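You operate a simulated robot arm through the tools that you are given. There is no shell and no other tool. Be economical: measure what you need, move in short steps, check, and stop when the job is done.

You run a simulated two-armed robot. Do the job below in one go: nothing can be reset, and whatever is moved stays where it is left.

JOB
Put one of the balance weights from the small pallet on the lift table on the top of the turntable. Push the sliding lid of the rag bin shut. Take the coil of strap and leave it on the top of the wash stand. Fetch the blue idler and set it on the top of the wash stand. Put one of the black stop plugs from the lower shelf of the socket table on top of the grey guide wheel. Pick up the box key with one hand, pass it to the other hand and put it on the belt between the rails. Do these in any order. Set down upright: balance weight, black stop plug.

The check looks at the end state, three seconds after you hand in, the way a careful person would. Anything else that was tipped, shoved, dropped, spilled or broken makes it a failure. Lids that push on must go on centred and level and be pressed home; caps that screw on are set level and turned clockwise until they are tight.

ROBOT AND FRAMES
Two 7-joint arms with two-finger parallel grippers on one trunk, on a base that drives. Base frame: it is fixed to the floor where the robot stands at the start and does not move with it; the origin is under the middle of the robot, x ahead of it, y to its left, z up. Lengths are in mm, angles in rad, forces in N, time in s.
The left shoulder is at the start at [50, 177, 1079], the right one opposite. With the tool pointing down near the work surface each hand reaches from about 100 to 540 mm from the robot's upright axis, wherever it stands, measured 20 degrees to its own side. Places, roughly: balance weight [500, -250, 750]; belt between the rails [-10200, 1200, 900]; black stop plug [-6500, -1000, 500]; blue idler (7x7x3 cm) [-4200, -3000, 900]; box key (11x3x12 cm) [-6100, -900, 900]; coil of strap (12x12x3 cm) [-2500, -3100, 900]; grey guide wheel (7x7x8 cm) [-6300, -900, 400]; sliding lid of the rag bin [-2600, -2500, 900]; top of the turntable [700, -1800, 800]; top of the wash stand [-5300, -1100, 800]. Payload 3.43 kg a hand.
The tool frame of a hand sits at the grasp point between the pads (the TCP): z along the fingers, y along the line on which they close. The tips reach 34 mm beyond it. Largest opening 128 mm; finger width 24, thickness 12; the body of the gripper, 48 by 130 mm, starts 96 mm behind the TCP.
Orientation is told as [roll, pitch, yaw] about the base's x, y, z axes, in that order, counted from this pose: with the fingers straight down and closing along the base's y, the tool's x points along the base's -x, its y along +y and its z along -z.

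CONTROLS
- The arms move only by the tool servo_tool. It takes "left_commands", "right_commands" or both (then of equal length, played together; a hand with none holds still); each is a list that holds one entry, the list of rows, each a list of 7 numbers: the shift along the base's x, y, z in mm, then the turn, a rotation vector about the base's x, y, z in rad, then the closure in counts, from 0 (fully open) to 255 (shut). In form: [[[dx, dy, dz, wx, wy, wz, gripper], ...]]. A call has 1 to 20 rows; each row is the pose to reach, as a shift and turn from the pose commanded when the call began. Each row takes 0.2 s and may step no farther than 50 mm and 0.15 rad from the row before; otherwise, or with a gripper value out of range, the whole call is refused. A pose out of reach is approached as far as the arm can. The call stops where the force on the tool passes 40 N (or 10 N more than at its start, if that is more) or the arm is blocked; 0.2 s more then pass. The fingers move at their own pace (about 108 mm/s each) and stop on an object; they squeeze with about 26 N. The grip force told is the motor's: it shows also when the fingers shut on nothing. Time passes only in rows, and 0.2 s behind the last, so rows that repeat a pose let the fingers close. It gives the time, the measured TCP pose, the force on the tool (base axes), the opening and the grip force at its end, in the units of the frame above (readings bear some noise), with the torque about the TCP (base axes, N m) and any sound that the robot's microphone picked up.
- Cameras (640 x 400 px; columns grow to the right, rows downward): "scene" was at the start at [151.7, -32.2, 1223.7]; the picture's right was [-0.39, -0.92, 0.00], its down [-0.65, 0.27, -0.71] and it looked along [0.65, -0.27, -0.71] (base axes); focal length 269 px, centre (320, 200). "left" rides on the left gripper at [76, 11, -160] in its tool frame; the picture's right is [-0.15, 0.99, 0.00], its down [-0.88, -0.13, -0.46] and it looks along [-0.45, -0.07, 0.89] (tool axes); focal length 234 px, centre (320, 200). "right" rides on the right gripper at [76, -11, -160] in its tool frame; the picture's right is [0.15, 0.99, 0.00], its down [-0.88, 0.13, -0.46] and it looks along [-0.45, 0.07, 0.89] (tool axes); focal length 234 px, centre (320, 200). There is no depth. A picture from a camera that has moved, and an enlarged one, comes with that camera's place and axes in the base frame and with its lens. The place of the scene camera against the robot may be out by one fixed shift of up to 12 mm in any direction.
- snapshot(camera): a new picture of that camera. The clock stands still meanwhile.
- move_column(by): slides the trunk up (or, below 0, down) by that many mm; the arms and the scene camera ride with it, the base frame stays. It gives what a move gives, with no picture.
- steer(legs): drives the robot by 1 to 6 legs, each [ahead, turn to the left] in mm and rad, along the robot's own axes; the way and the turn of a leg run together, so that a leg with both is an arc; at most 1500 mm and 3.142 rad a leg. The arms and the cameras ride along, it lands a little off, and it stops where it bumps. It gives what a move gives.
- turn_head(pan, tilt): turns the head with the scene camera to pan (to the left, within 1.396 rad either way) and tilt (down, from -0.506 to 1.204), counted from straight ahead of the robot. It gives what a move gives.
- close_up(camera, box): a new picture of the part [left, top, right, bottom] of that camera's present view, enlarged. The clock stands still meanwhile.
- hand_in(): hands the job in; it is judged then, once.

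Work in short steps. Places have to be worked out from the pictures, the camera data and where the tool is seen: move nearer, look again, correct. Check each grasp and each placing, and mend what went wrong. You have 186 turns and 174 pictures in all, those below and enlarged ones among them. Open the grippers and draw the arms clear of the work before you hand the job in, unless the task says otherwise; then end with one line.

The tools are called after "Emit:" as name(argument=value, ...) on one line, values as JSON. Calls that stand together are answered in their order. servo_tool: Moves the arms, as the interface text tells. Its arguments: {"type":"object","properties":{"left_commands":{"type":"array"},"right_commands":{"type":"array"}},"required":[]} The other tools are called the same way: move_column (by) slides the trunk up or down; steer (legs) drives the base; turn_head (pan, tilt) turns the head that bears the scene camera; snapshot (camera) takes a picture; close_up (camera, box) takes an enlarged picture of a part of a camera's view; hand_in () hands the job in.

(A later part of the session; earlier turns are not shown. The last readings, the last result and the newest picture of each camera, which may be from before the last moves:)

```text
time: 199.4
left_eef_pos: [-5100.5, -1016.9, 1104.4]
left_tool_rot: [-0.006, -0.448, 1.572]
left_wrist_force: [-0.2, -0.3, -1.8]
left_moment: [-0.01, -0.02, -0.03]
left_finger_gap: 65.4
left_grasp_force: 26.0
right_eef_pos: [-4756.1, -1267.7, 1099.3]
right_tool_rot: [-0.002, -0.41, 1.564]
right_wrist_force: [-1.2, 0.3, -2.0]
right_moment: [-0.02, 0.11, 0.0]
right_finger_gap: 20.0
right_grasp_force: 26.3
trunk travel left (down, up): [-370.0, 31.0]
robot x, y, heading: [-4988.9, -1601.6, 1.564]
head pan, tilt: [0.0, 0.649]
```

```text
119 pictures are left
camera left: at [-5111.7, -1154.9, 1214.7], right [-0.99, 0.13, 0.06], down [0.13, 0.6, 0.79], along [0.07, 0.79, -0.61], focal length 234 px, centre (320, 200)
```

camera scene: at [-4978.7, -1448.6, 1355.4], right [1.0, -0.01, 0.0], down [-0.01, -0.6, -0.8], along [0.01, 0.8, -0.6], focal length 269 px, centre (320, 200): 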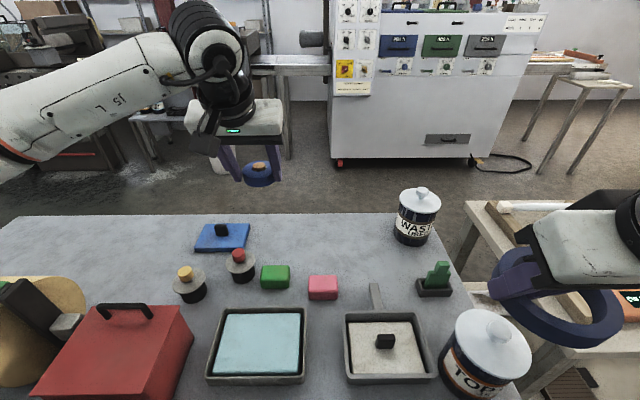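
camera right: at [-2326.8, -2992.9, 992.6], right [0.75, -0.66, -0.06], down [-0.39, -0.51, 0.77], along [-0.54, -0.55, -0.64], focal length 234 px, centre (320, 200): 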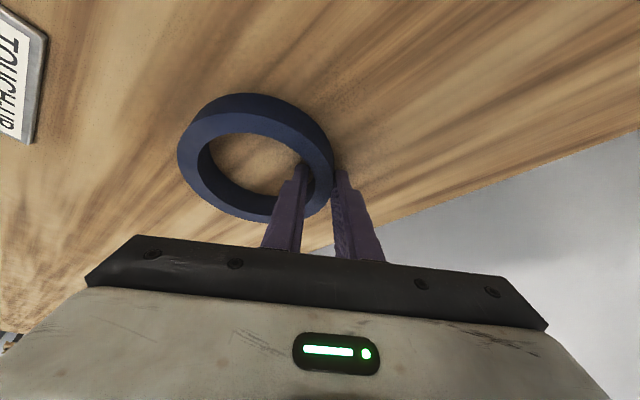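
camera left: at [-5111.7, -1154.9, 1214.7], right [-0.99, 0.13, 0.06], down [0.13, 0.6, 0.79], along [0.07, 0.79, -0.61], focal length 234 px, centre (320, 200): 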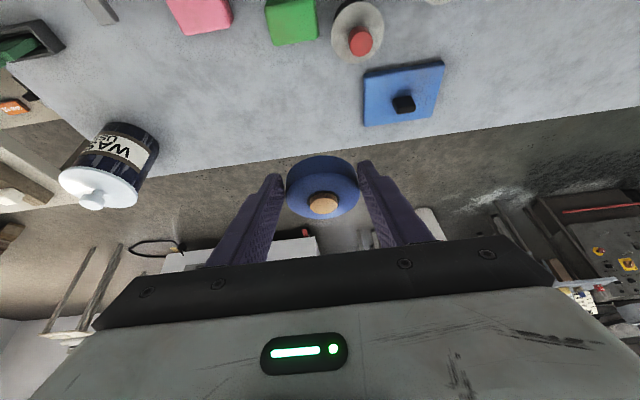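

The base touched the stand's lower frame, so this is as close as I get; the items look undisturbed. I'll put the idler down at y≈-960. First I'll raise the right hand, so the coil stays clear of the jar while the trunk lowers 90 mm.

Emit:
servo_tool(right_commands=[[[0, 0, 30, 0, 0, 0, 255], [0, 0, 60, 0, 0, 0, 255], [0, 0, 90, 0, 0, 0, 255], [0, 0, 90, 0, 0, 0, 255]]], left_commands=[[[3, 15, 0, 0, 0, 0, 255], [6, 30, 0, 0, 0, 0, 255], [10, 40, 0, 0, 0, 0, 255], [10, 45, 0, 0, 0, 0, 255]]])

Emit:
move_column(by=-90)

Emit:
snapshot(camera="scene")

```text
time: 200.4
left_eef_pos: [-5088.5, -972.8, 1104.7]
left_tool_rot: [-0.004, -0.449, 1.574]
left_wrist_force: [0.4, 0.2, -1.2]
left_moment: [-0.03, 0.01, 0.02]
left_finger_gap: 65.0
left_grasp_force: 26.3
right_eef_pos: [-4753.2, -1268.0, 1187.9]
right_tool_rot: [0.0, -0.411, 1.565]
right_wrist_force: [0.1, -0.4, -1.9]
right_moment: [0.0, 0.11, 0.0]
right_finger_gap: 19.9
right_grasp_force: 25.8
trunk travel left (down, up): [-370.0, 31.0]
robot x, y, heading: [-4989.3, -1600.3, 1.563]
head pan, tilt: [0.0, 0.649]
```

```text
time: 201.7
left_eef_pos: [-5088.8, -971.9, 1013.9]
left_tool_rot: [-0.005, -0.447, 1.573]
left_wrist_force: [-0.6, 0.1, -0.7]
left_moment: [-0.05, -0.03, -0.02]
left_finger_gap: 65.2
left_grasp_force: 26.1
right_eef_pos: [-4754.1, -1268.3, 1098.4]
right_tool_rot: [-0.002, -0.411, 1.566]
right_wrist_force: [0.3, 0.3, -2.0]
right_moment: [-0.03, 0.13, 0.0]
right_finger_gap: 19.6
right_grasp_force: 25.9
trunk travel left (down, up): [-280.0, 121.0]
robot x, y, heading: [-4986.1, -1606.5, 1.564]
head pan, tilt: [0.0, 0.649]
```

```text
118 pictures are left
camera scene: at [-4978.5, -1448.5, 1265.4], right [1.0, -0.01, 0.0], down [-0.01, -0.6, -0.8], along [0.01, 0.8, -0.6], focal length 269 px, centre (320, 200)
```

scene: 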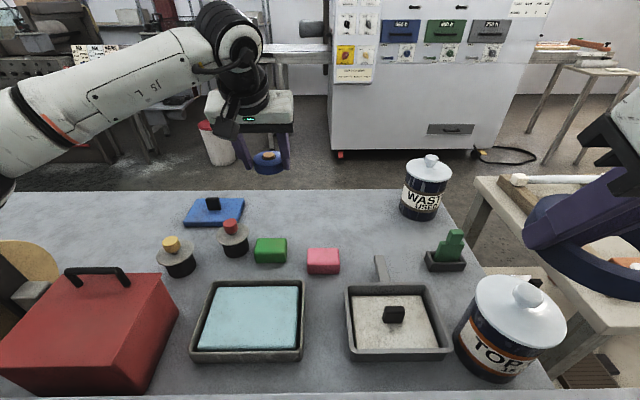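

The left hand is over its spot. I'll lower in stages, first to TCP z≈875.

Emit:
servo_tool(left_commands=[[[0, 0, -45, 0, 0, 0, 255], [0, 0, -90, 0, 0, 0, 255], [0, 0, -130, 0, 0, 0, 255], [0, 0, -138, 0, 0, 0, 255]]])

Emit:
close_up(camera="scene", box=[160, 100, 380, 300])

Emit:
snapshot(camera="left")

```text
time: 202.7
left_eef_pos: [-5088.0, -973.6, 873.7]
left_tool_rot: [-0.005, -0.448, 1.572]
left_wrist_force: [-0.3, -0.2, -0.4]
left_moment: [-0.08, 0.02, 0.0]
left_finger_gap: 65.4
left_grasp_force: 26.0
right_eef_pos: [-4753.0, -1267.9, 1098.2]
right_tool_rot: [0.0, -0.409, 1.565]
right_wrist_force: [-0.2, -0.4, -1.2]
right_moment: [-0.01, 0.09, 0.01]
right_finger_gap: 19.6
right_grasp_force: 25.7
trunk travel left (down, up): [-280.0, 121.0]
robot x, y, heading: [-4988.7, -1603.4, 1.561]
head pan, tilt: [0.0, 0.649]
```

```text
2.00 times, centred on (270, 200) of scene
camera zoom: at [-4978.4, -1448.3, 1265.3], right [1.0, -0.01, 0.0], down [-0.01, -0.6, -0.8], along [0.01, 0.8, -0.6], focal length 538 px, centre (420, 200)
```

zoom: 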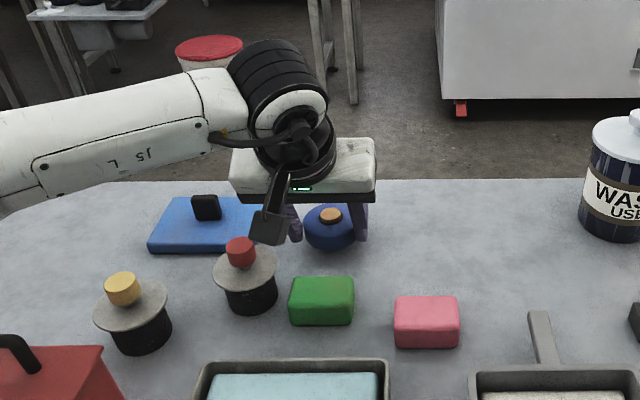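

```text
116 pictures are left
camera left: at [-5099.3, -1110.5, 984.7], right [-0.99, 0.13, 0.06], down [0.13, 0.6, 0.79], along [0.07, 0.79, -0.61], focal length 234 px, centre (320, 200)
```

left: 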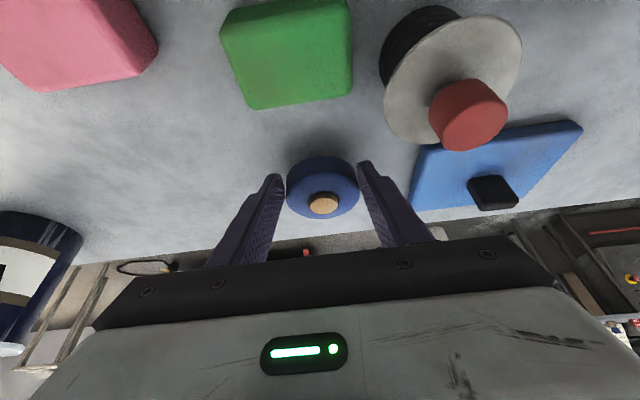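

The bottle with the red stopper is about 80 mm to the side of the gripper, which is clear. I'll lower gently in 4 mm steps.

Emit:
servo_tool(left_commands=[[[0, 0, -6, 0, 0, 0, 255], [0, 0, -10, 0, 0, 0, 255], [0, 0, -14, 0, 0, 0, 255], [0, 0, -18, 0, 0, 0, 255], [0, 0, -22, 0, 0, 0, 255]]])

Emit:
close_up(camera="scene", box=[240, 150, 340, 250])

```text
time: 203.9
left_eef_pos: [-5088.0, -971.0, 860.3]
left_tool_rot: [-0.01, -0.46, 1.574]
left_wrist_force: [-1.9, -6.9, 24.7]
left_moment: [0.45, 0.13, 0.12]
left_finger_gap: 65.1
left_grasp_force: 26.2
right_eef_pos: [-4754.4, -1270.6, 1098.7]
right_tool_rot: [-0.002, -0.413, 1.566]
right_wrist_force: [0.2, 0.1, -2.3]
right_moment: [-0.03, 0.11, -0.04]
right_finger_gap: 19.8
right_grasp_force: 26.2
trunk travel left (down, up): [-280.0, 121.0]
robot x, y, heading: [-4987.6, -1605.7, 1.558]
head pan, tilt: [0.0, 0.649]
```

```text
4.00 times, centred on (290, 200) of scene
camera zoom: at [-4978.2, -1451.7, 1266.3], right [1.0, -0.01, 0.0], down [-0.01, -0.6, -0.8], along [0.01, 0.8, -0.6], focal length 1077 px, centre (440, 200)
```

zoom: 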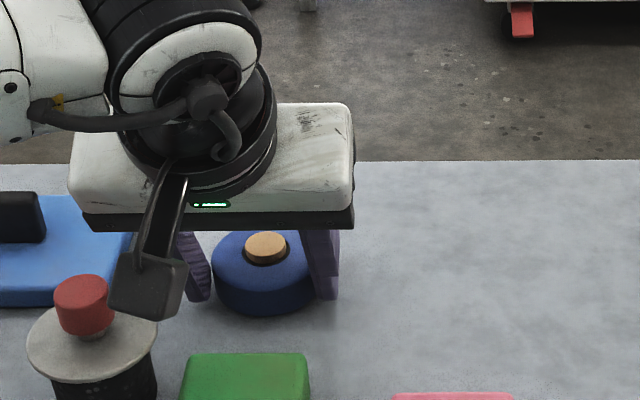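

Contact came at z≈860, so the stand top is about 820, and the idler sits flat. I'll ease off, release and lift.

Emit:
servo_tool(left_commands=[[[0, 0, 5, 0, 0, 0, 255], [0, 0, 6, 0, 0, 0, 180], [0, 0, 6, 0, 0, 0, 85], [0, 0, 6, 0, 0, 0, 85], [0, 0, 6, 0, 0, 0, 85], [0, 0, 45, 0, 0, 0, 85], [0, -10, 90, 0, 0, 0, 85], [0, -50, 120, 0, 0, 0, 85]]])

Emit:
snapshot(camera="scene")

```text
time: 205.7
left_eef_pos: [-5087.1, -1019.7, 974.5]
left_tool_rot: [-0.005, -0.45, 1.574]
left_wrist_force: [-0.8, -0.3, 0.5]
left_moment: [0.03, -0.02, 0.01]
left_finger_gap: 85.5
left_grasp_force: 0.1
right_eef_pos: [-4753.5, -1269.3, 1097.2]
right_tool_rot: [-0.003, -0.411, 1.566]
right_wrist_force: [-0.8, -0.7, -2.0]
right_moment: [-0.01, 0.08, 0.01]
right_finger_gap: 19.6
right_grasp_force: 25.9
trunk travel left (down, up): [-280.0, 121.0]
robot x, y, heading: [-4988.1, -1603.6, 1.563]
head pan, tilt: [0.0, 0.649]
```

```text
114 pictures are left
camera scene: at [-4978.5, -1449.0, 1265.4], right [1.0, -0.01, 0.0], down [-0.01, -0.6, -0.8], along [0.01, 0.8, -0.6], focal length 269 px, centre (320, 200)
```

scene: 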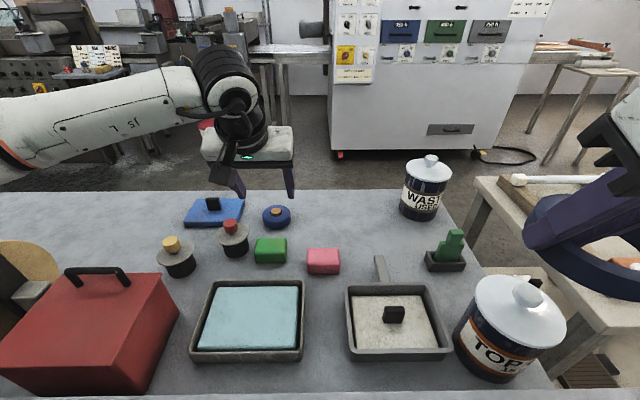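

The idler is standing flat. Now I'll retract the left hand while bringing the coil over the free spot, aiming for a ring centre at about [-4870,-983].

Emit:
servo_tool(right_commands=[[[-10, 35, 0, 0, 0, 0, 255], [-20, 70, 0, 0, 0, 0, 255], [-45, 105, 0, 0, 0, 0, 255], [-70, 140, 0, 0, 0, 0, 255], [-95, 175, 0, 0, 0, 0, 255], [-120, 210, 0, 0, 0, 0, 255], [-145, 245, 0, 0, 0, 0, 255], [-173, 276, -20, 0, 0, 0, 255], [-173, 276, -60, 0, 0, 0, 255], [-173, 276, -100, 0, 0, 0, 255], [-173, 276, -140, 0, 0, 0, 255], [-173, 276, -170, 0, 0, 0, 255]]], left_commands=[[[-5, -10, 40, 0, 0, 0, 85], [-10, -40, 70, 0, 0, 0, 60], [-15, -80, 80, 0, 0, 0, 30], [-25, -120, 80, 0, 0, 0, 0], [-35, -160, 80, 0, 0, 0, 0], [-45, -200, 80, 0, 0, 0, 0], [-50, -220, 80, 0, 0, 0, 0], [-50, -220, 80, 0, 0, 0, 0], [-50, -220, 80, 0, 0, 0, 0], [-50, -220, 80, 0, 0, 0, 0], [-50, -220, 80, 0, 0, 0, 0], [-50, -220, 80, 0, 0, 0, 0]]])

Emit:
snapshot(camera="scene")

Emit:
snapshot(camera="right")

```text
time: 208.3
left_eef_pos: [-5138.7, -1242.8, 1055.0]
left_tool_rot: [-0.004, -0.449, 1.573]
left_wrist_force: [-0.6, 0.5, 0.3]
left_moment: [-0.02, 0.01, 0.04]
left_finger_gap: 127.8
left_grasp_force: 0.1
right_eef_pos: [-4836.6, -1049.6, 950.1]
right_tool_rot: [0.0, -0.41, 1.566]
right_wrist_force: [0.5, -0.1, -1.2]
right_moment: [0.0, 0.1, 0.05]
right_finger_gap: 19.5
right_grasp_force: 26.4
right hand out of reach, approached as far as the arm can: row 5, 6, 7, 8, 9, 10, 11, 12
trunk travel left (down, up): [-280.0, 121.0]
robot x, y, heading: [-4982.4, -1601.0, 1.563]
head pan, tilt: [0.0, 0.649]
```

```text
113 pictures are left
camera scene: at [-4978.3, -1448.1, 1265.3], right [1.0, -0.01, 0.0], down [-0.01, -0.61, -0.8], along [0.01, 0.8, -0.61], focal length 269 px, centre (320, 200)
```

scene: 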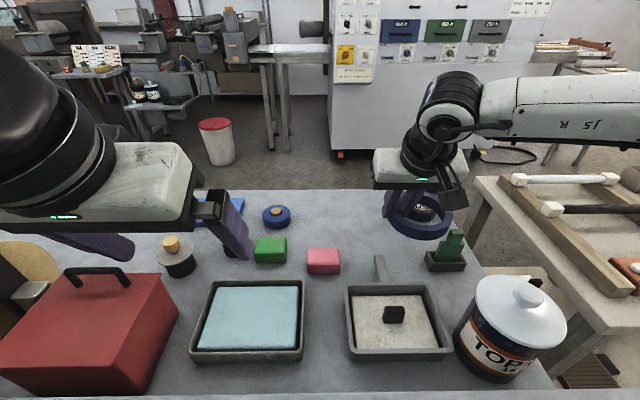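

```text
112 pictures are left
camera right: at [-4825.4, -1182.4, 1066.0], right [-0.99, -0.13, -0.06], down [-0.13, 0.63, 0.77], along [-0.06, 0.77, -0.64], focal length 234 px, centre (320, 200)
```

right: 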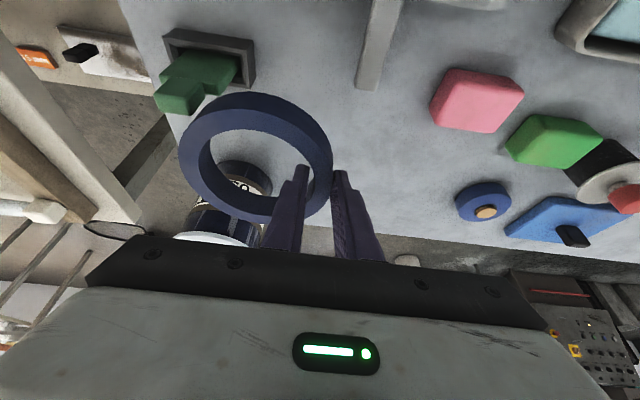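

The reach limit pulled the right hand off to [-4837,-1050], close to a jar. I'll lift it back up and retract, then shift the base about 90 mm left so the right shoulder lines up with the spot.

Emit:
servo_tool(right_commands=[[[0, 0, 40, 0, 0, 0, 255], [0, 0, 80, 0, 0, 0, 255], [0, 0, 120, 0, 0, 0, 255], [0, -40, 140, 0, 0, 0, 255], [10, -80, 140, 0, 0, 0, 255], [20, -120, 140, 0, 0, 0, 255], [30, -160, 140, 0, 0, 0, 255], [40, -200, 140, 0, 0, 0, 255]]])

```text
time: 210.1
left_eef_pos: [-5138.6, -1245.2, 1054.1]
left_tool_rot: [-0.004, -0.448, 1.572]
left_wrist_force: [-0.2, 0.7, -0.2]
left_moment: [-0.01, 0.02, 0.02]
left_finger_gap: 128.2
left_grasp_force: 0.1
right_eef_pos: [-4798.2, -1252.0, 1092.1]
right_tool_rot: [0.001, -0.409, 1.564]
right_wrist_force: [0.2, 0.9, -1.9]
right_moment: [0.0, 0.11, 0.0]
right_finger_gap: 19.8
right_grasp_force: 26.1
right hand out of reach, approached as far as the arm can: row 3
trunk travel left (down, up): [-280.0, 121.0]
robot x, y, heading: [-4987.0, -1603.9, 1.558]
head pan, tilt: [0.0, 0.649]
```

Clear of everything now; shifting the base left.

Emit:
steer(legs=[[-400, 0], [0, 0.25], [370, 0], [0, -0.24], [20, 0]])

Emit:
snapshot(camera="scene")

```text
time: 216.6
left_eef_pos: [-5223.9, -1265.9, 1055.8]
left_tool_rot: [-0.007, -0.448, 1.567]
left_wrist_force: [1.0, 0.1, -0.3]
left_moment: [-0.04, -0.04, 0.04]
left_finger_gap: 128.0
left_grasp_force: 0.0
right_eef_pos: [-4885.2, -1275.0, 1090.4]
right_tool_rot: [0.001, -0.408, 1.56]
right_wrist_force: [-0.3, 0.2, -2.1]
right_moment: [-0.05, 0.08, 0.01]
right_finger_gap: 19.6
right_grasp_force: 25.9
trunk travel left (down, up): [-280.0, 121.0]
robot x, y, heading: [-5072.8, -1628.0, 1.558]
head pan, tilt: [0.0, 0.649]
```

```text
111 pictures are left
camera scene: at [-5064.9, -1471.3, 1265.2], right [1.0, -0.01, 0.0], down [-0.01, -0.61, -0.8], along [0.01, 0.8, -0.61], focal length 269 px, centre (320, 200)
```

scene: 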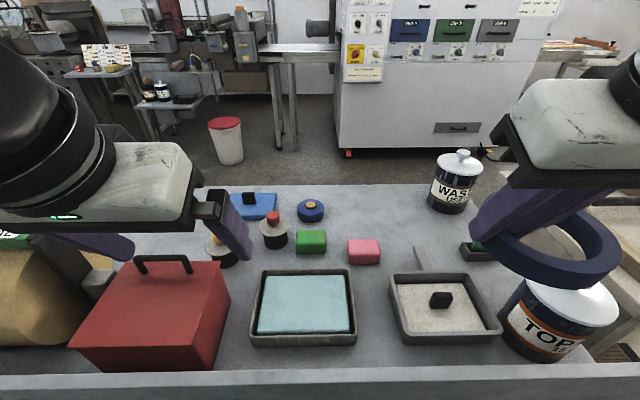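

I'll edge 18 mm ahead and bring the coil over the spot at TCP [-4930,-997].

Emit:
steer(legs=[[18, 0.01]])

Emit:
servo_tool(right_commands=[[[-6, 37, 0, 0, 0, 0, 255], [-12, 74, 0, 0, 0, 0, 255], [-18, 111, 0, 0, 0, 0, 255], [-24, 148, 0, 0, 0, 0, 255], [-30, 185, 0, 0, 0, 0, 255], [-36, 222, 0, 0, 0, 0, 255], [-43, 258, 0, 0, 0, 0, 255], [-43, 258, -40, 0, 0, 0, 255], [-43, 258, -80, 0, 0, 0, 255], [-43, 258, -120, 0, 0, 0, 255]]])

Emit:
snapshot(camera="scene")

Emit:
snapshot(camera="right")

```text
time: 217.4
left_eef_pos: [-5229.1, -1249.8, 1054.4]
left_tool_rot: [-0.004, -0.45, 1.579]
left_wrist_force: [0.3, 1.1, 0.1]
left_moment: [-0.01, 0.0, -0.02]
left_finger_gap: 128.1
left_grasp_force: 0.1
right_eef_pos: [-4887.4, -1255.6, 1090.5]
right_tool_rot: [0.0, -0.408, 1.568]
right_wrist_force: [-0.3, 0.4, -2.2]
right_moment: [-0.05, 0.07, 0.0]
right_finger_gap: 19.6
right_grasp_force: 25.5
trunk travel left (down, up): [-280.0, 121.0]
robot x, y, heading: [-5073.2, -1608.4, 1.564]
head pan, tilt: [0.0, 0.649]
```

```text
time: 219.6
left_eef_pos: [-5227.6, -1250.0, 1055.5]
left_tool_rot: [-0.005, -0.448, 1.577]
left_wrist_force: [0.5, 0.3, -0.9]
left_moment: [0.02, 0.0, -0.01]
left_finger_gap: 128.0
left_grasp_force: 0.1
right_eef_pos: [-4903.7, -1021.5, 973.4]
right_tool_rot: [0.002, -0.412, 1.571]
right_wrist_force: [-0.4, 0.5, -1.8]
right_moment: [0.0, 0.11, 0.0]
right_finger_gap: 19.9
right_grasp_force: 25.9
right hand out of reach, approached as far as the arm can: row 6, 7, 8, 9, 10
trunk travel left (down, up): [-280.0, 121.0]
robot x, y, heading: [-5072.8, -1609.9, 1.561]
head pan, tilt: [0.0, 0.649]
```

```text
110 pictures are left
camera scene: at [-5066.3, -1454.5, 1265.4], right [1.0, 0.0, 0.0], down [0.0, -0.6, -0.8], along [0.0, 0.8, -0.6], focal length 269 px, centre (320, 200)
```

scene: 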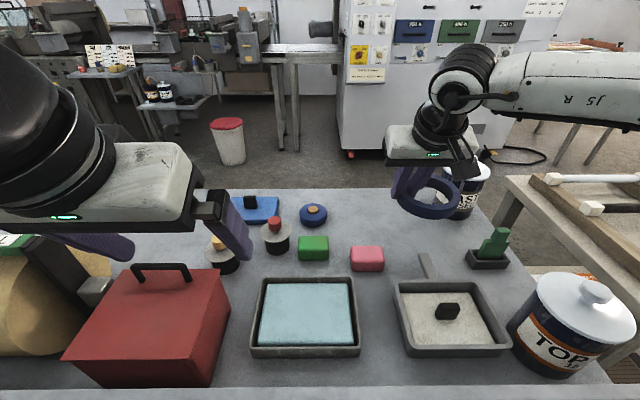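

```text
109 pictures are left
camera right: at [-4893.1, -1155.4, 1088.5], right [-0.99, -0.13, -0.06], down [-0.13, 0.62, 0.77], along [-0.07, 0.77, -0.64], focal length 234 px, centre (320, 200)
```

right: 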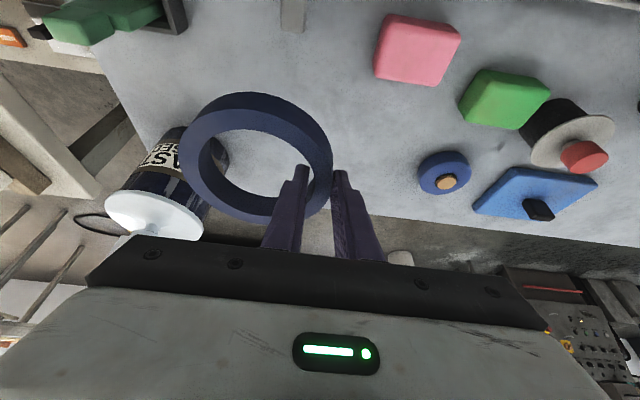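

The reach grows as the hand goes down. I'll descend toward z≈890 while nudging left and forward.

Emit:
servo_tool(right_commands=[[[0, 0, -35, 0, 0, 0, 255], [-6, 6, -60, 0, 0, 0, 255], [-14, 14, -75, 0, 0, 0, 255], [-20, 22, -83, 0, 0, 0, 255], [-26, 28, -83, 0, 0, 0, 255], [-26, 28, -83, 0, 0, 0, 255]]])

Emit:
snapshot(camera="scene")

Emit:
snapshot(camera="right")

```text
time: 221.0
left_eef_pos: [-5227.8, -1251.1, 1055.2]
left_tool_rot: [-0.007, -0.448, 1.578]
left_wrist_force: [-0.1, -1.0, 0.0]
left_moment: [0.0, 0.01, 0.0]
left_finger_gap: 128.1
left_grasp_force: 0.1
right_eef_pos: [-4891.9, -1026.0, 905.6]
right_tool_rot: [0.001, -0.41, 1.569]
right_wrist_force: [-0.4, 0.9, -1.4]
right_moment: [-0.02, 0.08, 0.01]
right_finger_gap: 19.8
right_grasp_force: 26.3
right hand out of reach, approached as far as the arm can: row 1, 2, 3, 4, 5, 6
trunk travel left (down, up): [-280.0, 121.0]
robot x, y, heading: [-5076.6, -1610.4, 1.566]
head pan, tilt: [0.0, 0.649]
```

```text
108 pictures are left
camera scene: at [-5066.4, -1454.3, 1265.3], right [1.0, 0.0, 0.0], down [0.0, -0.6, -0.8], along [0.0, 0.8, -0.6], focal length 269 px, centre (320, 200)
```

scene: 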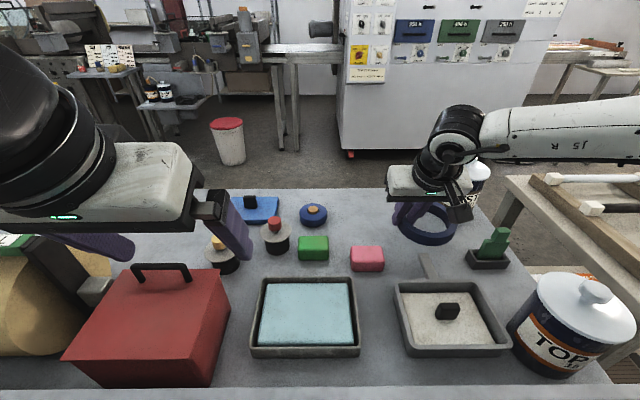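

```text
107 pictures are left
camera right: at [-4881.0, -1160.1, 1021.3], right [-0.99, -0.13, -0.06], down [-0.13, 0.63, 0.77], along [-0.07, 0.77, -0.64], focal length 234 px, centre (320, 200)
```

right: 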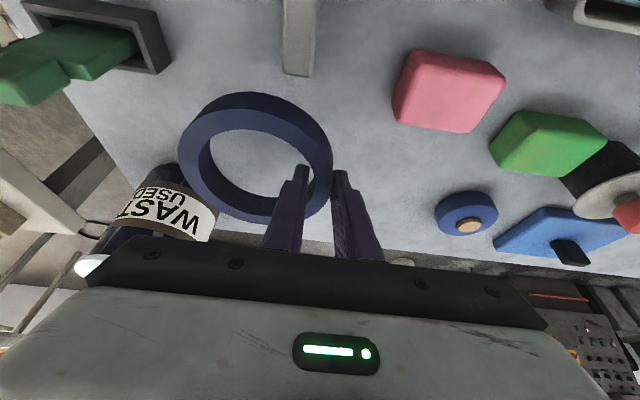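

The arm's reach leaves the ring a bit too near the pan's handle. Turning the hand about 0.5 rad to the left swings the ring farther back over the free space, so I'll do that and check.

Emit:
servo_tool(right_commands=[[[-3, 0, 0, 0, 0, 0.1, 255], [-6, 0, 0, 0, 0, 0.2, 255], [-9, 0, 0, 0, 0, 0.3, 255], [-12, 0, 0, 0, 0, 0.4, 255], [-15, 0, 0, 0, 0, 0.5, 255], [-15, 0, 0, 0, 0, 0.5, 255]]])

Emit:
snapshot(camera="right")

Emit:
close_up(camera="scene", box=[300, 120, 540, 320])

```text
time: 222.4
left_eef_pos: [-5227.0, -1249.8, 1054.4]
left_tool_rot: [-0.005, -0.448, 1.578]
left_wrist_force: [-0.9, -0.1, -0.4]
left_moment: [-0.04, 0.01, 0.01]
left_finger_gap: 128.1
left_grasp_force: 0.1
right_eef_pos: [-4904.6, -1028.0, 905.9]
right_tool_rot: [0.0, -0.41, 2.071]
right_wrist_force: [0.1, -0.9, -2.0]
right_moment: [-0.06, 0.05, 0.0]
right_finger_gap: 19.4
right_grasp_force: 26.1
trunk travel left (down, up): [-280.0, 121.0]
robot x, y, heading: [-5075.4, -1608.1, 1.568]
head pan, tilt: [0.0, 0.649]
```

```text
106 pictures are left
camera right: at [-4832.7, -1138.6, 1022.9], right [-0.8, -0.59, -0.06], down [-0.41, 0.49, 0.77], along [-0.43, 0.64, -0.64], focal length 234 px, centre (320, 200)
```

right: 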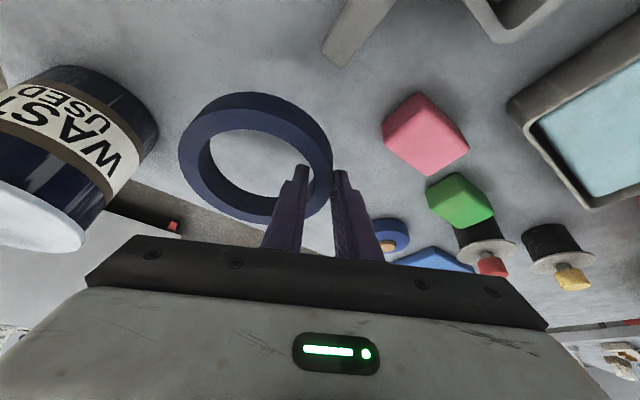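

```text
2.00 times, centred on (420, 220) of scene
camera zoom: at [-5066.4, -1454.3, 1265.3], right [1.0, 0.0, 0.0], down [0.0, -0.6, -0.8], along [0.0, 0.8, -0.6], focal length 538 px, centre (120, 160)
```

zoom: 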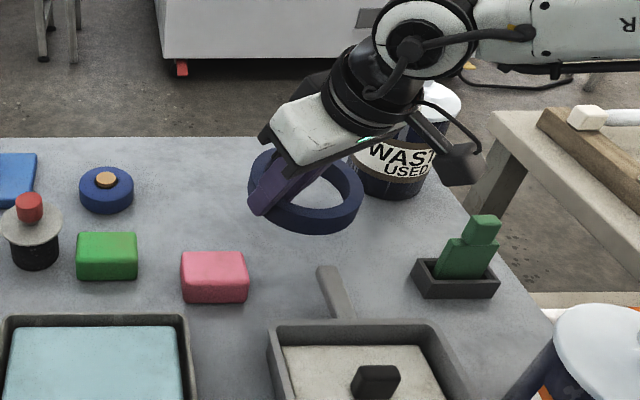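

The ring centre is now about [-4860,-992], clear of the handle, soap and jar. I'll nudge 12 mm back and lower to contact.

Emit:
servo_tool(right_commands=[[[-4, 12, -15, 0, 0, 0, 255], [-4, 12, -30, 0, 0, 0, 255], [-4, 12, -40, 0, 0, 0, 255], [-4, 12, -45, 0, 0, 0, 255], [-4, 12, -49, 0, 0, 0, 255]]])

Emit:
close_up(camera="scene", box=[340, 140, 500, 280])

Emit:
snapshot(camera="right")

```text
time: 223.6
left_eef_pos: [-5228.3, -1250.3, 1054.6]
left_tool_rot: [-0.006, -0.448, 1.578]
left_wrist_force: [0.1, 0.4, -0.7]
left_moment: [0.01, 0.03, -0.01]
left_finger_gap: 128.0
left_grasp_force: 0.1
right_eef_pos: [-4902.4, -1025.4, 862.9]
right_tool_rot: [0.0, -0.411, 2.069]
right_wrist_force: [0.8, -0.8, -1.8]
right_moment: [-0.07, 0.06, 0.02]
right_finger_gap: 19.6
right_grasp_force: 26.1
right hand out of reach, approached as far as the arm can: row 2, 3, 4, 5
trunk travel left (down, up): [-280.0, 121.0]
robot x, y, heading: [-5075.3, -1608.6, 1.56]
head pan, tilt: [0.0, 0.649]
```

```text
2.86 times, centred on (420, 210) of scene
camera zoom: at [-5066.3, -1454.3, 1265.3], right [1.0, 0.0, 0.0], down [0.0, -0.6, -0.8], along [0.0, 0.8, -0.6], focal length 769 px, centre (34, 171)
```

zoom: 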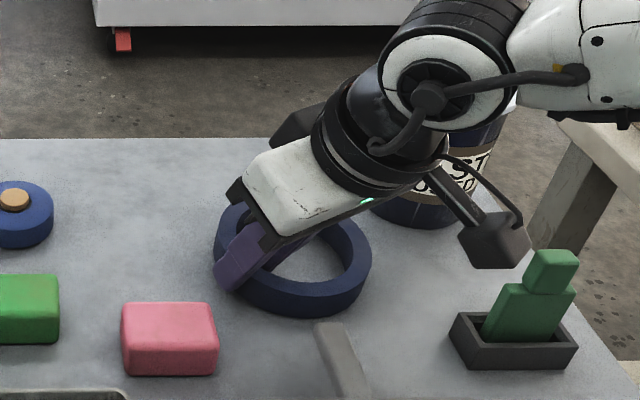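

```text
103 pictures are left
camera right: at [-4828.7, -1137.1, 979.1], right [-0.8, -0.59, -0.06], down [-0.41, 0.49, 0.77], along [-0.43, 0.64, -0.64], focal length 234 px, centre (320, 200)
```

right: 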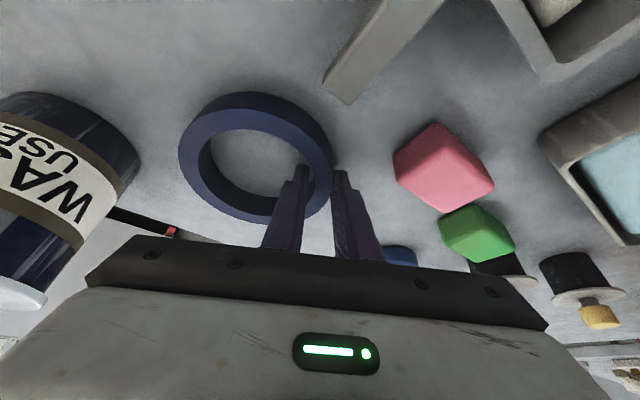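

There's no contact yet and the ring has clear space around it. I'll lower a few more millimetres.

Emit:
servo_tool(right_commands=[[[0, 0, -3, 0, 0, 0, 255], [0, 0, -6, 0, 0, 0, 255], [0, 0, -9, 0, 0, 0, 255], [0, 0, -12, 0, 0, 0, 255]]])

```text
time: 224.6
left_eef_pos: [-5229.0, -1252.1, 1054.4]
left_tool_rot: [-0.006, -0.45, 1.577]
left_wrist_force: [0.1, -0.3, -0.4]
left_moment: [-0.04, 0.01, -0.03]
left_finger_gap: 128.0
left_grasp_force: 0.0
right_eef_pos: [-4901.6, -1026.0, 859.5]
right_tool_rot: [-0.001, -0.423, 2.071]
right_wrist_force: [-4.3, 3.2, 17.6]
right_moment: [-0.35, -0.33, -0.06]
right_finger_gap: 19.9
right_grasp_force: 26.3
right hand out of reach, approached as far as the arm can: row 3, 4
trunk travel left (down, up): [-280.0, 121.0]
robot x, y, heading: [-5070.4, -1607.7, 1.567]
head pan, tilt: [0.0, 0.649]
```

Contact at 17.6 N. I'll ease up, open moderately and lift straight out.

Emit:
servo_tool(right_commands=[[[0, 0, 4, 0, 0, 0, 255], [0, 0, 4, 0, 0, 0, 160], [0, 0, 4, 0, 0, 0, 160], [0, 0, 4, 0, 0, 0, 160], [0, 0, 35, 0, 0, 0, 160], [0, 0, 75, 0, 0, 0, 160], [0, -20, 115, 0, 0, 0, 160], [0, -60, 130, 0, 0, 0, 160]]])

Emit:
snapshot(camera="scene")

```text
time: 226.4
left_eef_pos: [-5227.5, -1252.0, 1055.0]
left_tool_rot: [-0.005, -0.45, 1.579]
left_wrist_force: [0.5, -0.6, 0.7]
left_moment: [0.03, 0.02, -0.01]
left_finger_gap: 128.2
left_grasp_force: 0.1
right_eef_pos: [-4896.6, -1090.1, 983.5]
right_tool_rot: [0.0, -0.409, 2.071]
right_wrist_force: [-0.5, 0.3, -0.5]
right_moment: [0.04, -0.01, 0.0]
right_finger_gap: 47.9
right_grasp_force: 0.1
trunk travel left (down, up): [-280.0, 121.0]
robot x, y, heading: [-5073.5, -1609.1, 1.563]
head pan, tilt: [0.0, 0.649]
```

```text
102 pictures are left
camera scene: at [-5066.4, -1455.1, 1265.4], right [1.0, 0.0, 0.0], down [0.0, -0.6, -0.8], along [0.0, 0.8, -0.6], focal length 269 px, centre (320, 200)
```

scene: 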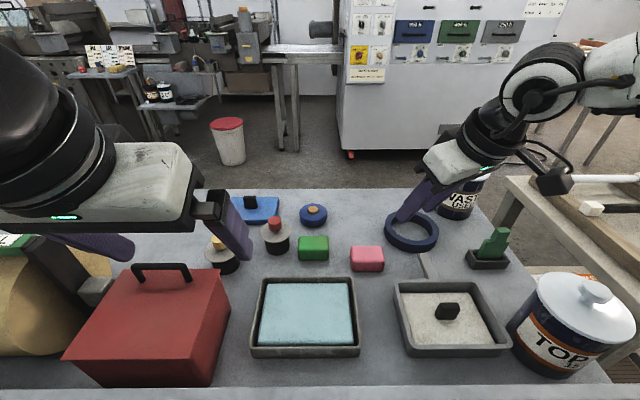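

The coil and idler both lie flat on the stand. I'll straighten and retract both hands.

Emit:
servo_tool(right_commands=[[[0, -20, 30, 0, 0, -0.1, 100], [5, -40, 60, 0, 0, -0.2, 50], [10, -70, 90, 0, 0, -0.3, 0], [15, -100, 100, 0, 0, -0.4, 0], [15, -130, 100, 0, 0, -0.5, 0]]], left_commands=[[[0, 0, 10, -0.1, 0, 0, 0], [0, -10, 20, -0.2, 0, 0, 0], [0, -20, 20, -0.3, 0, 0, 0], [0, -30, 20, -0.4, 0, 0, 0], [0, -40, 20, -0.45, 0, 0, 0]]])

Emit:
servo_tool(right_commands=[[[0, 0, 0, -0.1, 0, 0, 0], [0, -10, 0, -0.2, 0, 0, 0], [0, -20, 0, -0.3, 0, 0, 0], [0, -30, 0, -0.41, 0, 0, 0]]])

Emit:
steer(legs=[[-450, 0], [0, 1.571]])

Emit:
turn_head(pan=-0.5, tilt=0.4)

Emit:
snapshot(camera="scene")

```text
time: 227.6
left_eef_pos: [-5228.9, -1292.6, 1077.2]
left_tool_rot: [-0.003, 0.002, 1.576]
left_wrist_force: [0.4, -0.3, -0.3]
left_moment: [-0.05, -0.02, 0.02]
left_finger_gap: 128.0
left_grasp_force: 0.1
right_eef_pos: [-4884.7, -1215.0, 1081.5]
right_tool_rot: [-0.001, -0.409, 1.568]
right_wrist_force: [-0.3, -0.8, -0.2]
right_moment: [0.05, -0.01, 0.0]
right_finger_gap: 127.8
right_grasp_force: 0.0
trunk travel left (down, up): [-280.0, 121.0]
robot x, y, heading: [-5072.2, -1606.1, 1.566]
head pan, tilt: [0.0, 0.649]
```

```text
time: 228.6
left_eef_pos: [-5228.2, -1291.8, 1075.4]
left_tool_rot: [-0.003, 0.001, 1.579]
left_wrist_force: [-0.4, 0.4, 0.0]
left_moment: [0.0, 0.04, 0.01]
left_finger_gap: 128.1
left_grasp_force: 0.0
right_eef_pos: [-4881.9, -1247.5, 1083.1]
right_tool_rot: [-0.001, 0.002, 1.569]
right_wrist_force: [-0.5, -1.1, 0.5]
right_moment: [0.02, 0.01, -0.01]
right_finger_gap: 128.0
right_grasp_force: 0.1
trunk travel left (down, up): [-280.0, 121.0]
robot x, y, heading: [-5073.5, -1609.1, 1.566]
head pan, tilt: [0.0, 0.649]
```

```text
time: 235.2
left_eef_pos: [-5382.6, -2228.1, 1076.0]
left_tool_rot: [-0.001, 0.003, -3.093]
left_wrist_force: [-0.4, -0.5, 0.4]
left_moment: [-0.01, 0.01, -0.02]
left_finger_gap: 128.2
left_grasp_force: 0.0
right_eef_pos: [-5442.4, -1884.3, 1083.6]
right_tool_rot: [-0.002, 0.001, -3.1]
right_wrist_force: [0.2, -0.6, 0.6]
right_moment: [0.0, 0.01, 0.03]
right_finger_gap: 128.1
right_grasp_force: 0.1
trunk travel left (down, up): [-280.0, 121.0]
robot x, y, heading: [-5069.9, -2063.2, -3.101]
head pan, tilt: [0.0, 0.649]
```

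```text
time: 236.1
left_eef_pos: [-5383.6, -2227.7, 1076.0]
left_tool_rot: [-0.002, 0.002, -3.092]
left_wrist_force: [-0.4, 0.2, 0.3]
left_moment: [-0.03, 0.01, 0.01]
left_finger_gap: 127.9
left_grasp_force: 0.0
right_eef_pos: [-5443.4, -1884.3, 1083.7]
right_tool_rot: [0.001, 0.0, -3.1]
right_wrist_force: [-0.6, 0.1, 0.4]
right_moment: [0.01, -0.01, 0.01]
right_finger_gap: 128.0
right_grasp_force: 0.1
trunk travel left (down, up): [-280.0, 121.0]
robot x, y, heading: [-5068.7, -2059.3, -3.099]
head pan, tilt: [-0.499, 0.4]
```

```text
101 pictures are left
camera scene: at [-5217.8, -2022.1, 1287.8], right [0.44, 0.9, 0.0], down [0.35, -0.17, -0.92], along [-0.83, 0.41, -0.39], focal length 269 px, centre (320, 200)
```

scene: 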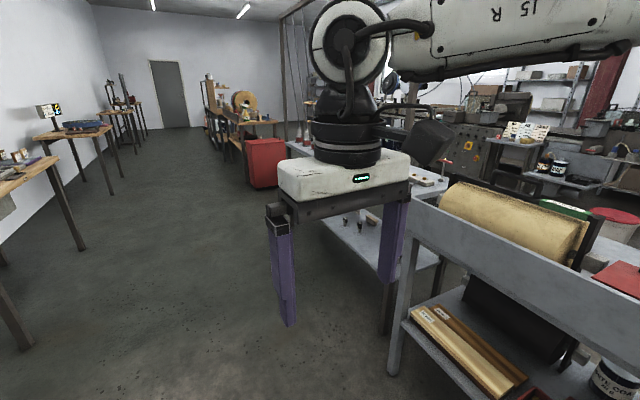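

The socket table is next to the stand. I'll drive to x≈-6300 and face it.

Emit:
steer(legs=[[0, -0.07], [1230, 0], [0, -1.54]])

Emit:
turn_head(pan=0.0, tilt=0.5)

Emit:
snapshot(camera="scene")

```text
time: 246.5
left_eef_pos: [-6464.1, -1684.4, 1076.3]
left_tool_rot: [-0.003, 0.002, 1.576]
left_wrist_force: [0.6, 0.6, -0.1]
left_moment: [0.0, -0.04, 0.02]
left_finger_gap: 128.1
left_grasp_force: 0.0
right_eef_pos: [-6115.9, -1640.2, 1083.5]
right_tool_rot: [-0.001, 0.001, 1.57]
right_wrist_force: [-0.3, 0.2, -0.4]
right_moment: [0.0, -0.01, -0.04]
right_finger_gap: 128.1
right_grasp_force: 0.1
trunk travel left (down, up): [-280.0, 121.0]
robot x, y, heading: [-6307.9, -2005.2, 1.567]
head pan, tilt: [-0.499, 0.4]
```

```text
time: 247.4
left_eef_pos: [-6463.8, -1684.1, 1077.5]
left_tool_rot: [-0.002, 0.0, 1.577]
left_wrist_force: [-0.4, 0.1, -0.5]
left_moment: [-0.04, 0.0, 0.0]
left_finger_gap: 128.1
left_grasp_force: 0.1
right_eef_pos: [-6117.4, -1640.7, 1082.8]
right_tool_rot: [-0.001, 0.001, 1.568]
right_wrist_force: [-0.6, 0.6, 0.1]
right_moment: [-0.01, -0.02, 0.01]
right_finger_gap: 128.1
right_grasp_force: 0.1
trunk travel left (down, up): [-280.0, 121.0]
robot x, y, heading: [-6309.0, -2003.3, 1.567]
head pan, tilt: [0.0, 0.499]
```

```text
100 pictures are left
camera scene: at [-6301.5, -1843.7, 1278.7], right [1.0, -0.01, 0.0], down [0.0, -0.48, -0.88], along [0.01, 0.88, -0.48], focal length 269 px, centre (320, 200)
```

scene: 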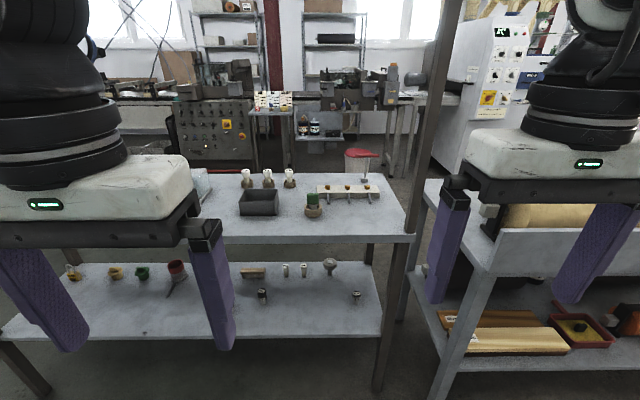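

I'll zoom in on the table top and on the lower shelf.

Emit:
close_up(camera="scene", box=[200, 140, 420, 240])

Emit:
close_up(camera="scene", box=[220, 240, 420, 350])

```text
2.91 times, centred on (310, 190) of scene
camera zoom: at [-6301.5, -1843.7, 1278.7], right [1.0, -0.01, 0.0], down [0.0, -0.48, -0.88], along [0.01, 0.88, -0.48], focal length 783 px, centre (349, 229)
```

zoom: 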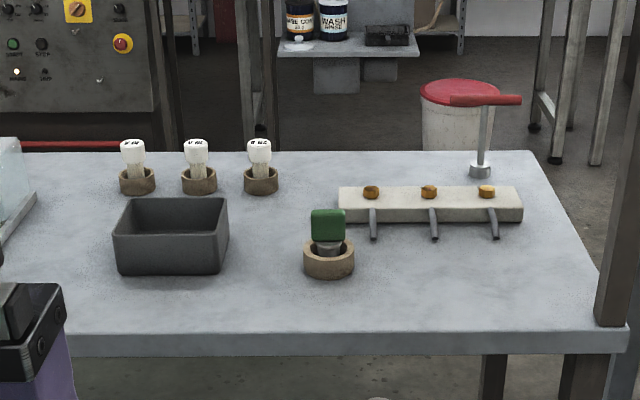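

```text
3.20 times, centred on (320, 295) of scene
camera zoom: at [-6301.5, -1843.7, 1278.7], right [1.0, -0.01, 0.0], down [0.0, -0.48, -0.88], along [0.01, 0.88, -0.48], focal length 862 px, centre (320, -104)
```

zoom: 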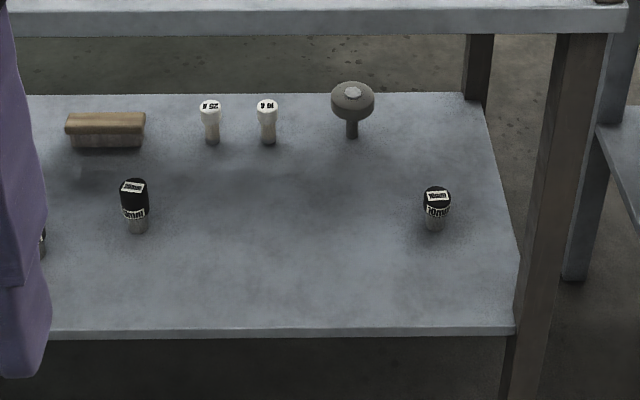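

The box key stands upright at about [-6114,-885]. On the shelf (z≈430), black plugs are at about [-6508,-1125] and [-6150,-1124], and the mushroom-shaped wheel is at [-6247,-972]. I'll drive closer, lower the trunk, and tilt the left hand nearly horizontal to reach the left plug.

Emit:
steer(legs=[[225, 0]])

Emit:
move_column(by=-270)

Emit:
servo_tool(left_commands=[[[-4, 5, -20, 0.12, 0, 0, 60], [-8, 10, -45, 0.24, 0, 0, 90], [-12, 15, -70, 0.36, 0, 0, 90], [-16, 20, -95, 0.48, 0, 0, 90], [-20, 25, -120, 0.6, 0, 0, 90], [-24, 30, -145, 0.72, 0, 0, 90], [-28, 35, -170, 0.84, 0, 0, 90], [-32, 40, -195, 0.96, 0, 0, 90], [-36, 45, -220, 1.08, 0, 0, 90], [-40, 50, -240, 1.2, 0, 0, 90], [-40, 50, -240, 1.2, 0, 0, 90]]])

Emit:
snapshot(camera="left")

Emit:
snapshot(camera="scene")

```text
time: 249.1
left_eef_pos: [-6468.4, -1471.6, 1076.6]
left_tool_rot: [-0.001, 0.002, 1.589]
left_wrist_force: [0.0, -0.6, 0.0]
left_moment: [-0.02, -0.02, 0.02]
left_finger_gap: 127.8
left_grasp_force: 0.1
right_eef_pos: [-6122.1, -1423.4, 1083.1]
right_tool_rot: [-0.002, 0.0, 1.579]
right_wrist_force: [-0.9, 0.3, -0.6]
right_moment: [-0.02, 0.0, -0.02]
right_finger_gap: 127.8
right_grasp_force: 0.0
trunk travel left (down, up): [-280.0, 121.0]
robot x, y, heading: [-6307.5, -1792.0, 1.577]
head pan, tilt: [0.0, 0.499]
```

```text
time: 251.9
left_eef_pos: [-6468.2, -1471.9, 806.1]
left_tool_rot: [-0.003, 0.0, 1.586]
left_wrist_force: [0.7, 0.0, 0.3]
left_moment: [-0.01, -0.01, 0.05]
left_finger_gap: 128.0
left_grasp_force: 0.1
right_eef_pos: [-6121.0, -1424.9, 812.0]
right_tool_rot: [-0.001, -0.001, 1.579]
right_wrist_force: [0.1, 0.2, -0.4]
right_moment: [-0.01, -0.03, -0.02]
right_finger_gap: 128.2
right_grasp_force: 0.1
trunk travel left (down, up): [-10.0, 391.0]
robot x, y, heading: [-6311.5, -1788.6, 1.578]
head pan, tilt: [0.0, 0.499]
```

```text
time: 254.3
left_eef_pos: [-6439.3, -1402.9, 595.0]
left_tool_rot: [-0.05, -1.215, 1.635]
left_wrist_force: [0.2, -0.8, 0.4]
left_moment: [0.04, -0.04, 0.03]
left_finger_gap: 82.9
left_grasp_force: 0.0
left hand out of reach, approached as far as the arm can: row 4, 5, 6, 7, 8, 9, 10, 11
right_eef_pos: [-6121.9, -1424.4, 813.4]
right_tool_rot: [-0.002, -0.001, 1.578]
right_wrist_force: [-0.5, 0.9, -0.1]
right_moment: [-0.04, 0.02, 0.02]
right_finger_gap: 127.7
right_grasp_force: 0.1
trunk travel left (down, up): [-10.0, 391.0]
robot x, y, heading: [-6307.8, -1788.3, 1.574]
head pan, tilt: [0.0, 0.499]
```

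```text
97 pictures are left
camera left: at [-6446.1, -1578.3, 578.4], right [-0.99, 0.04, 0.12], down [0.11, -0.12, 0.99], along [0.05, 0.99, 0.11], focal length 234 px, centre (320, 200)
```

left: 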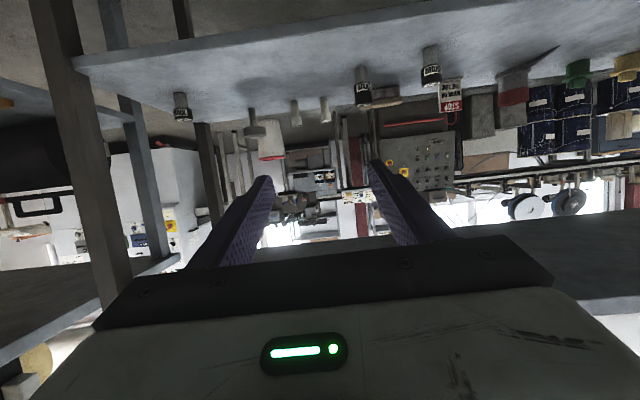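

```text
96 pictures are left
camera scene: at [-6303.4, -1629.3, 1008.7], right [1.0, 0.01, 0.0], down [0.0, -0.48, -0.88], along [0.0, 0.88, -0.48], focal length 269 px, centre (320, 200)
```

scene: 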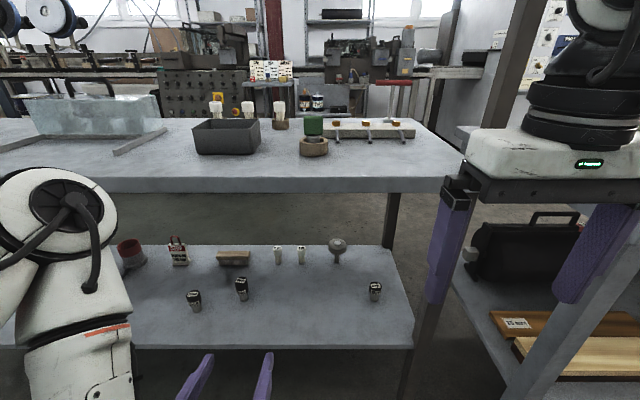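

Using all three views, the shelf is at z≈385, the middle plug at about [-6533,-1095], and the wheel at about [-6255,-934] with its top near 465. I'll drive 90 mm closer, straighten the left hand to a 1.05 rad tilt and line up with the plug.

Emit:
steer(legs=[[90, 0]])

Emit:
servo_tool(left_commands=[[[-15, 0, -20, -0.08, 0.008, -0.008, 90], [-35, 0, -50, -0.165, 0.017, -0.017, 90], [-60, 0, -85, -0.165, 0.017, -0.017, 90], [-80, 5, -115, -0.165, 0.017, -0.017, 90], [-94, 20, -145, -0.165, 0.017, -0.017, 90], [-94, 40, -150, -0.165, 0.017, -0.017, 90], [-94, 40, -150, -0.165, 0.017, -0.017, 90]]])

Emit:
snapshot(camera="left")

Emit:
snapshot(camera="scene")

```text
time: 255.4
left_eef_pos: [-6439.4, -1311.8, 595.5]
left_tool_rot: [-0.043, -1.215, 1.627]
left_wrist_force: [-0.4, 0.1, -0.3]
left_moment: [-0.02, -0.03, 0.0]
left_finger_gap: 82.8
left_grasp_force: 0.0
right_eef_pos: [-6122.0, -1333.9, 813.4]
right_tool_rot: [-0.002, 0.001, 1.579]
right_wrist_force: [0.5, -1.0, -0.8]
right_moment: [0.01, -0.01, -0.03]
right_finger_gap: 128.1
right_grasp_force: 0.0
trunk travel left (down, up): [-10.0, 391.0]
robot x, y, heading: [-6307.0, -1699.7, 1.577]
head pan, tilt: [0.0, 0.499]
```

```text
time: 257.0
left_eef_pos: [-6424.7, -1292.0, 527.6]
left_tool_rot: [0.01, -1.047, 1.564]
left_wrist_force: [0.0, 0.2, 0.4]
left_moment: [0.0, -0.01, 0.02]
left_finger_gap: 82.5
left_grasp_force: 0.1
left hand out of reach, approached as far as the arm can: row 1, 2, 3, 4, 5, 6, 7
right_eef_pos: [-6121.0, -1332.6, 812.9]
right_tool_rot: [-0.001, 0.0, 1.581]
right_wrist_force: [-0.1, 0.3, -0.1]
right_moment: [-0.02, -0.02, 0.0]
right_finger_gap: 127.8
right_grasp_force: 0.0
trunk travel left (down, up): [-10.0, 391.0]
robot x, y, heading: [-6311.0, -1700.7, 1.578]
head pan, tilt: [0.0, 0.499]
```

```text
95 pictures are left
camera left: at [-6435.1, -1468.0, 541.0], right [-0.99, 0.07, 0.13], down [0.14, 0.05, 0.99], along [0.06, 1.0, -0.06], focal length 234 px, centre (320, 200)
```

left: 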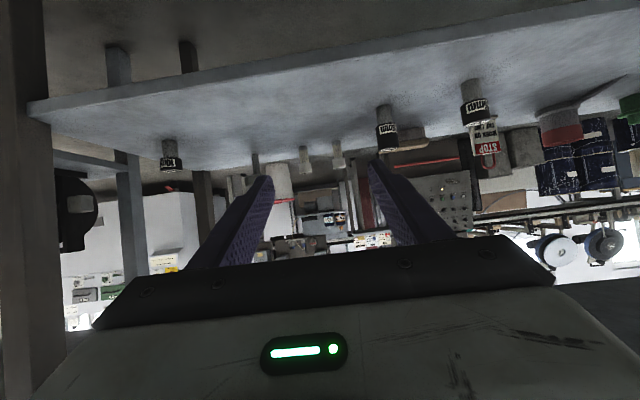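

```text
94 pictures are left
camera scene: at [-6303.8, -1538.7, 1008.7], right [1.0, 0.01, 0.0], down [0.0, -0.48, -0.88], along [0.0, 0.88, -0.48], focal length 269 px, centre (320, 200)
```

scene: 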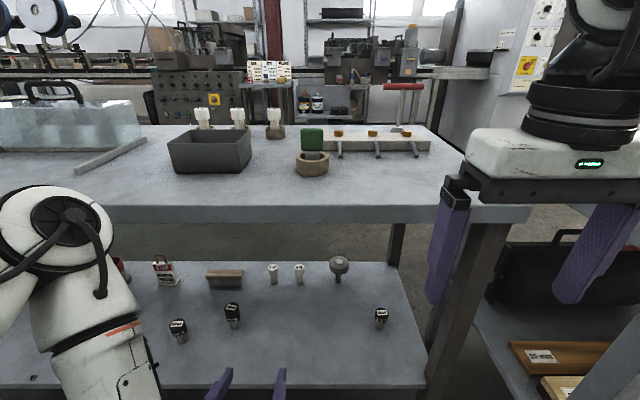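

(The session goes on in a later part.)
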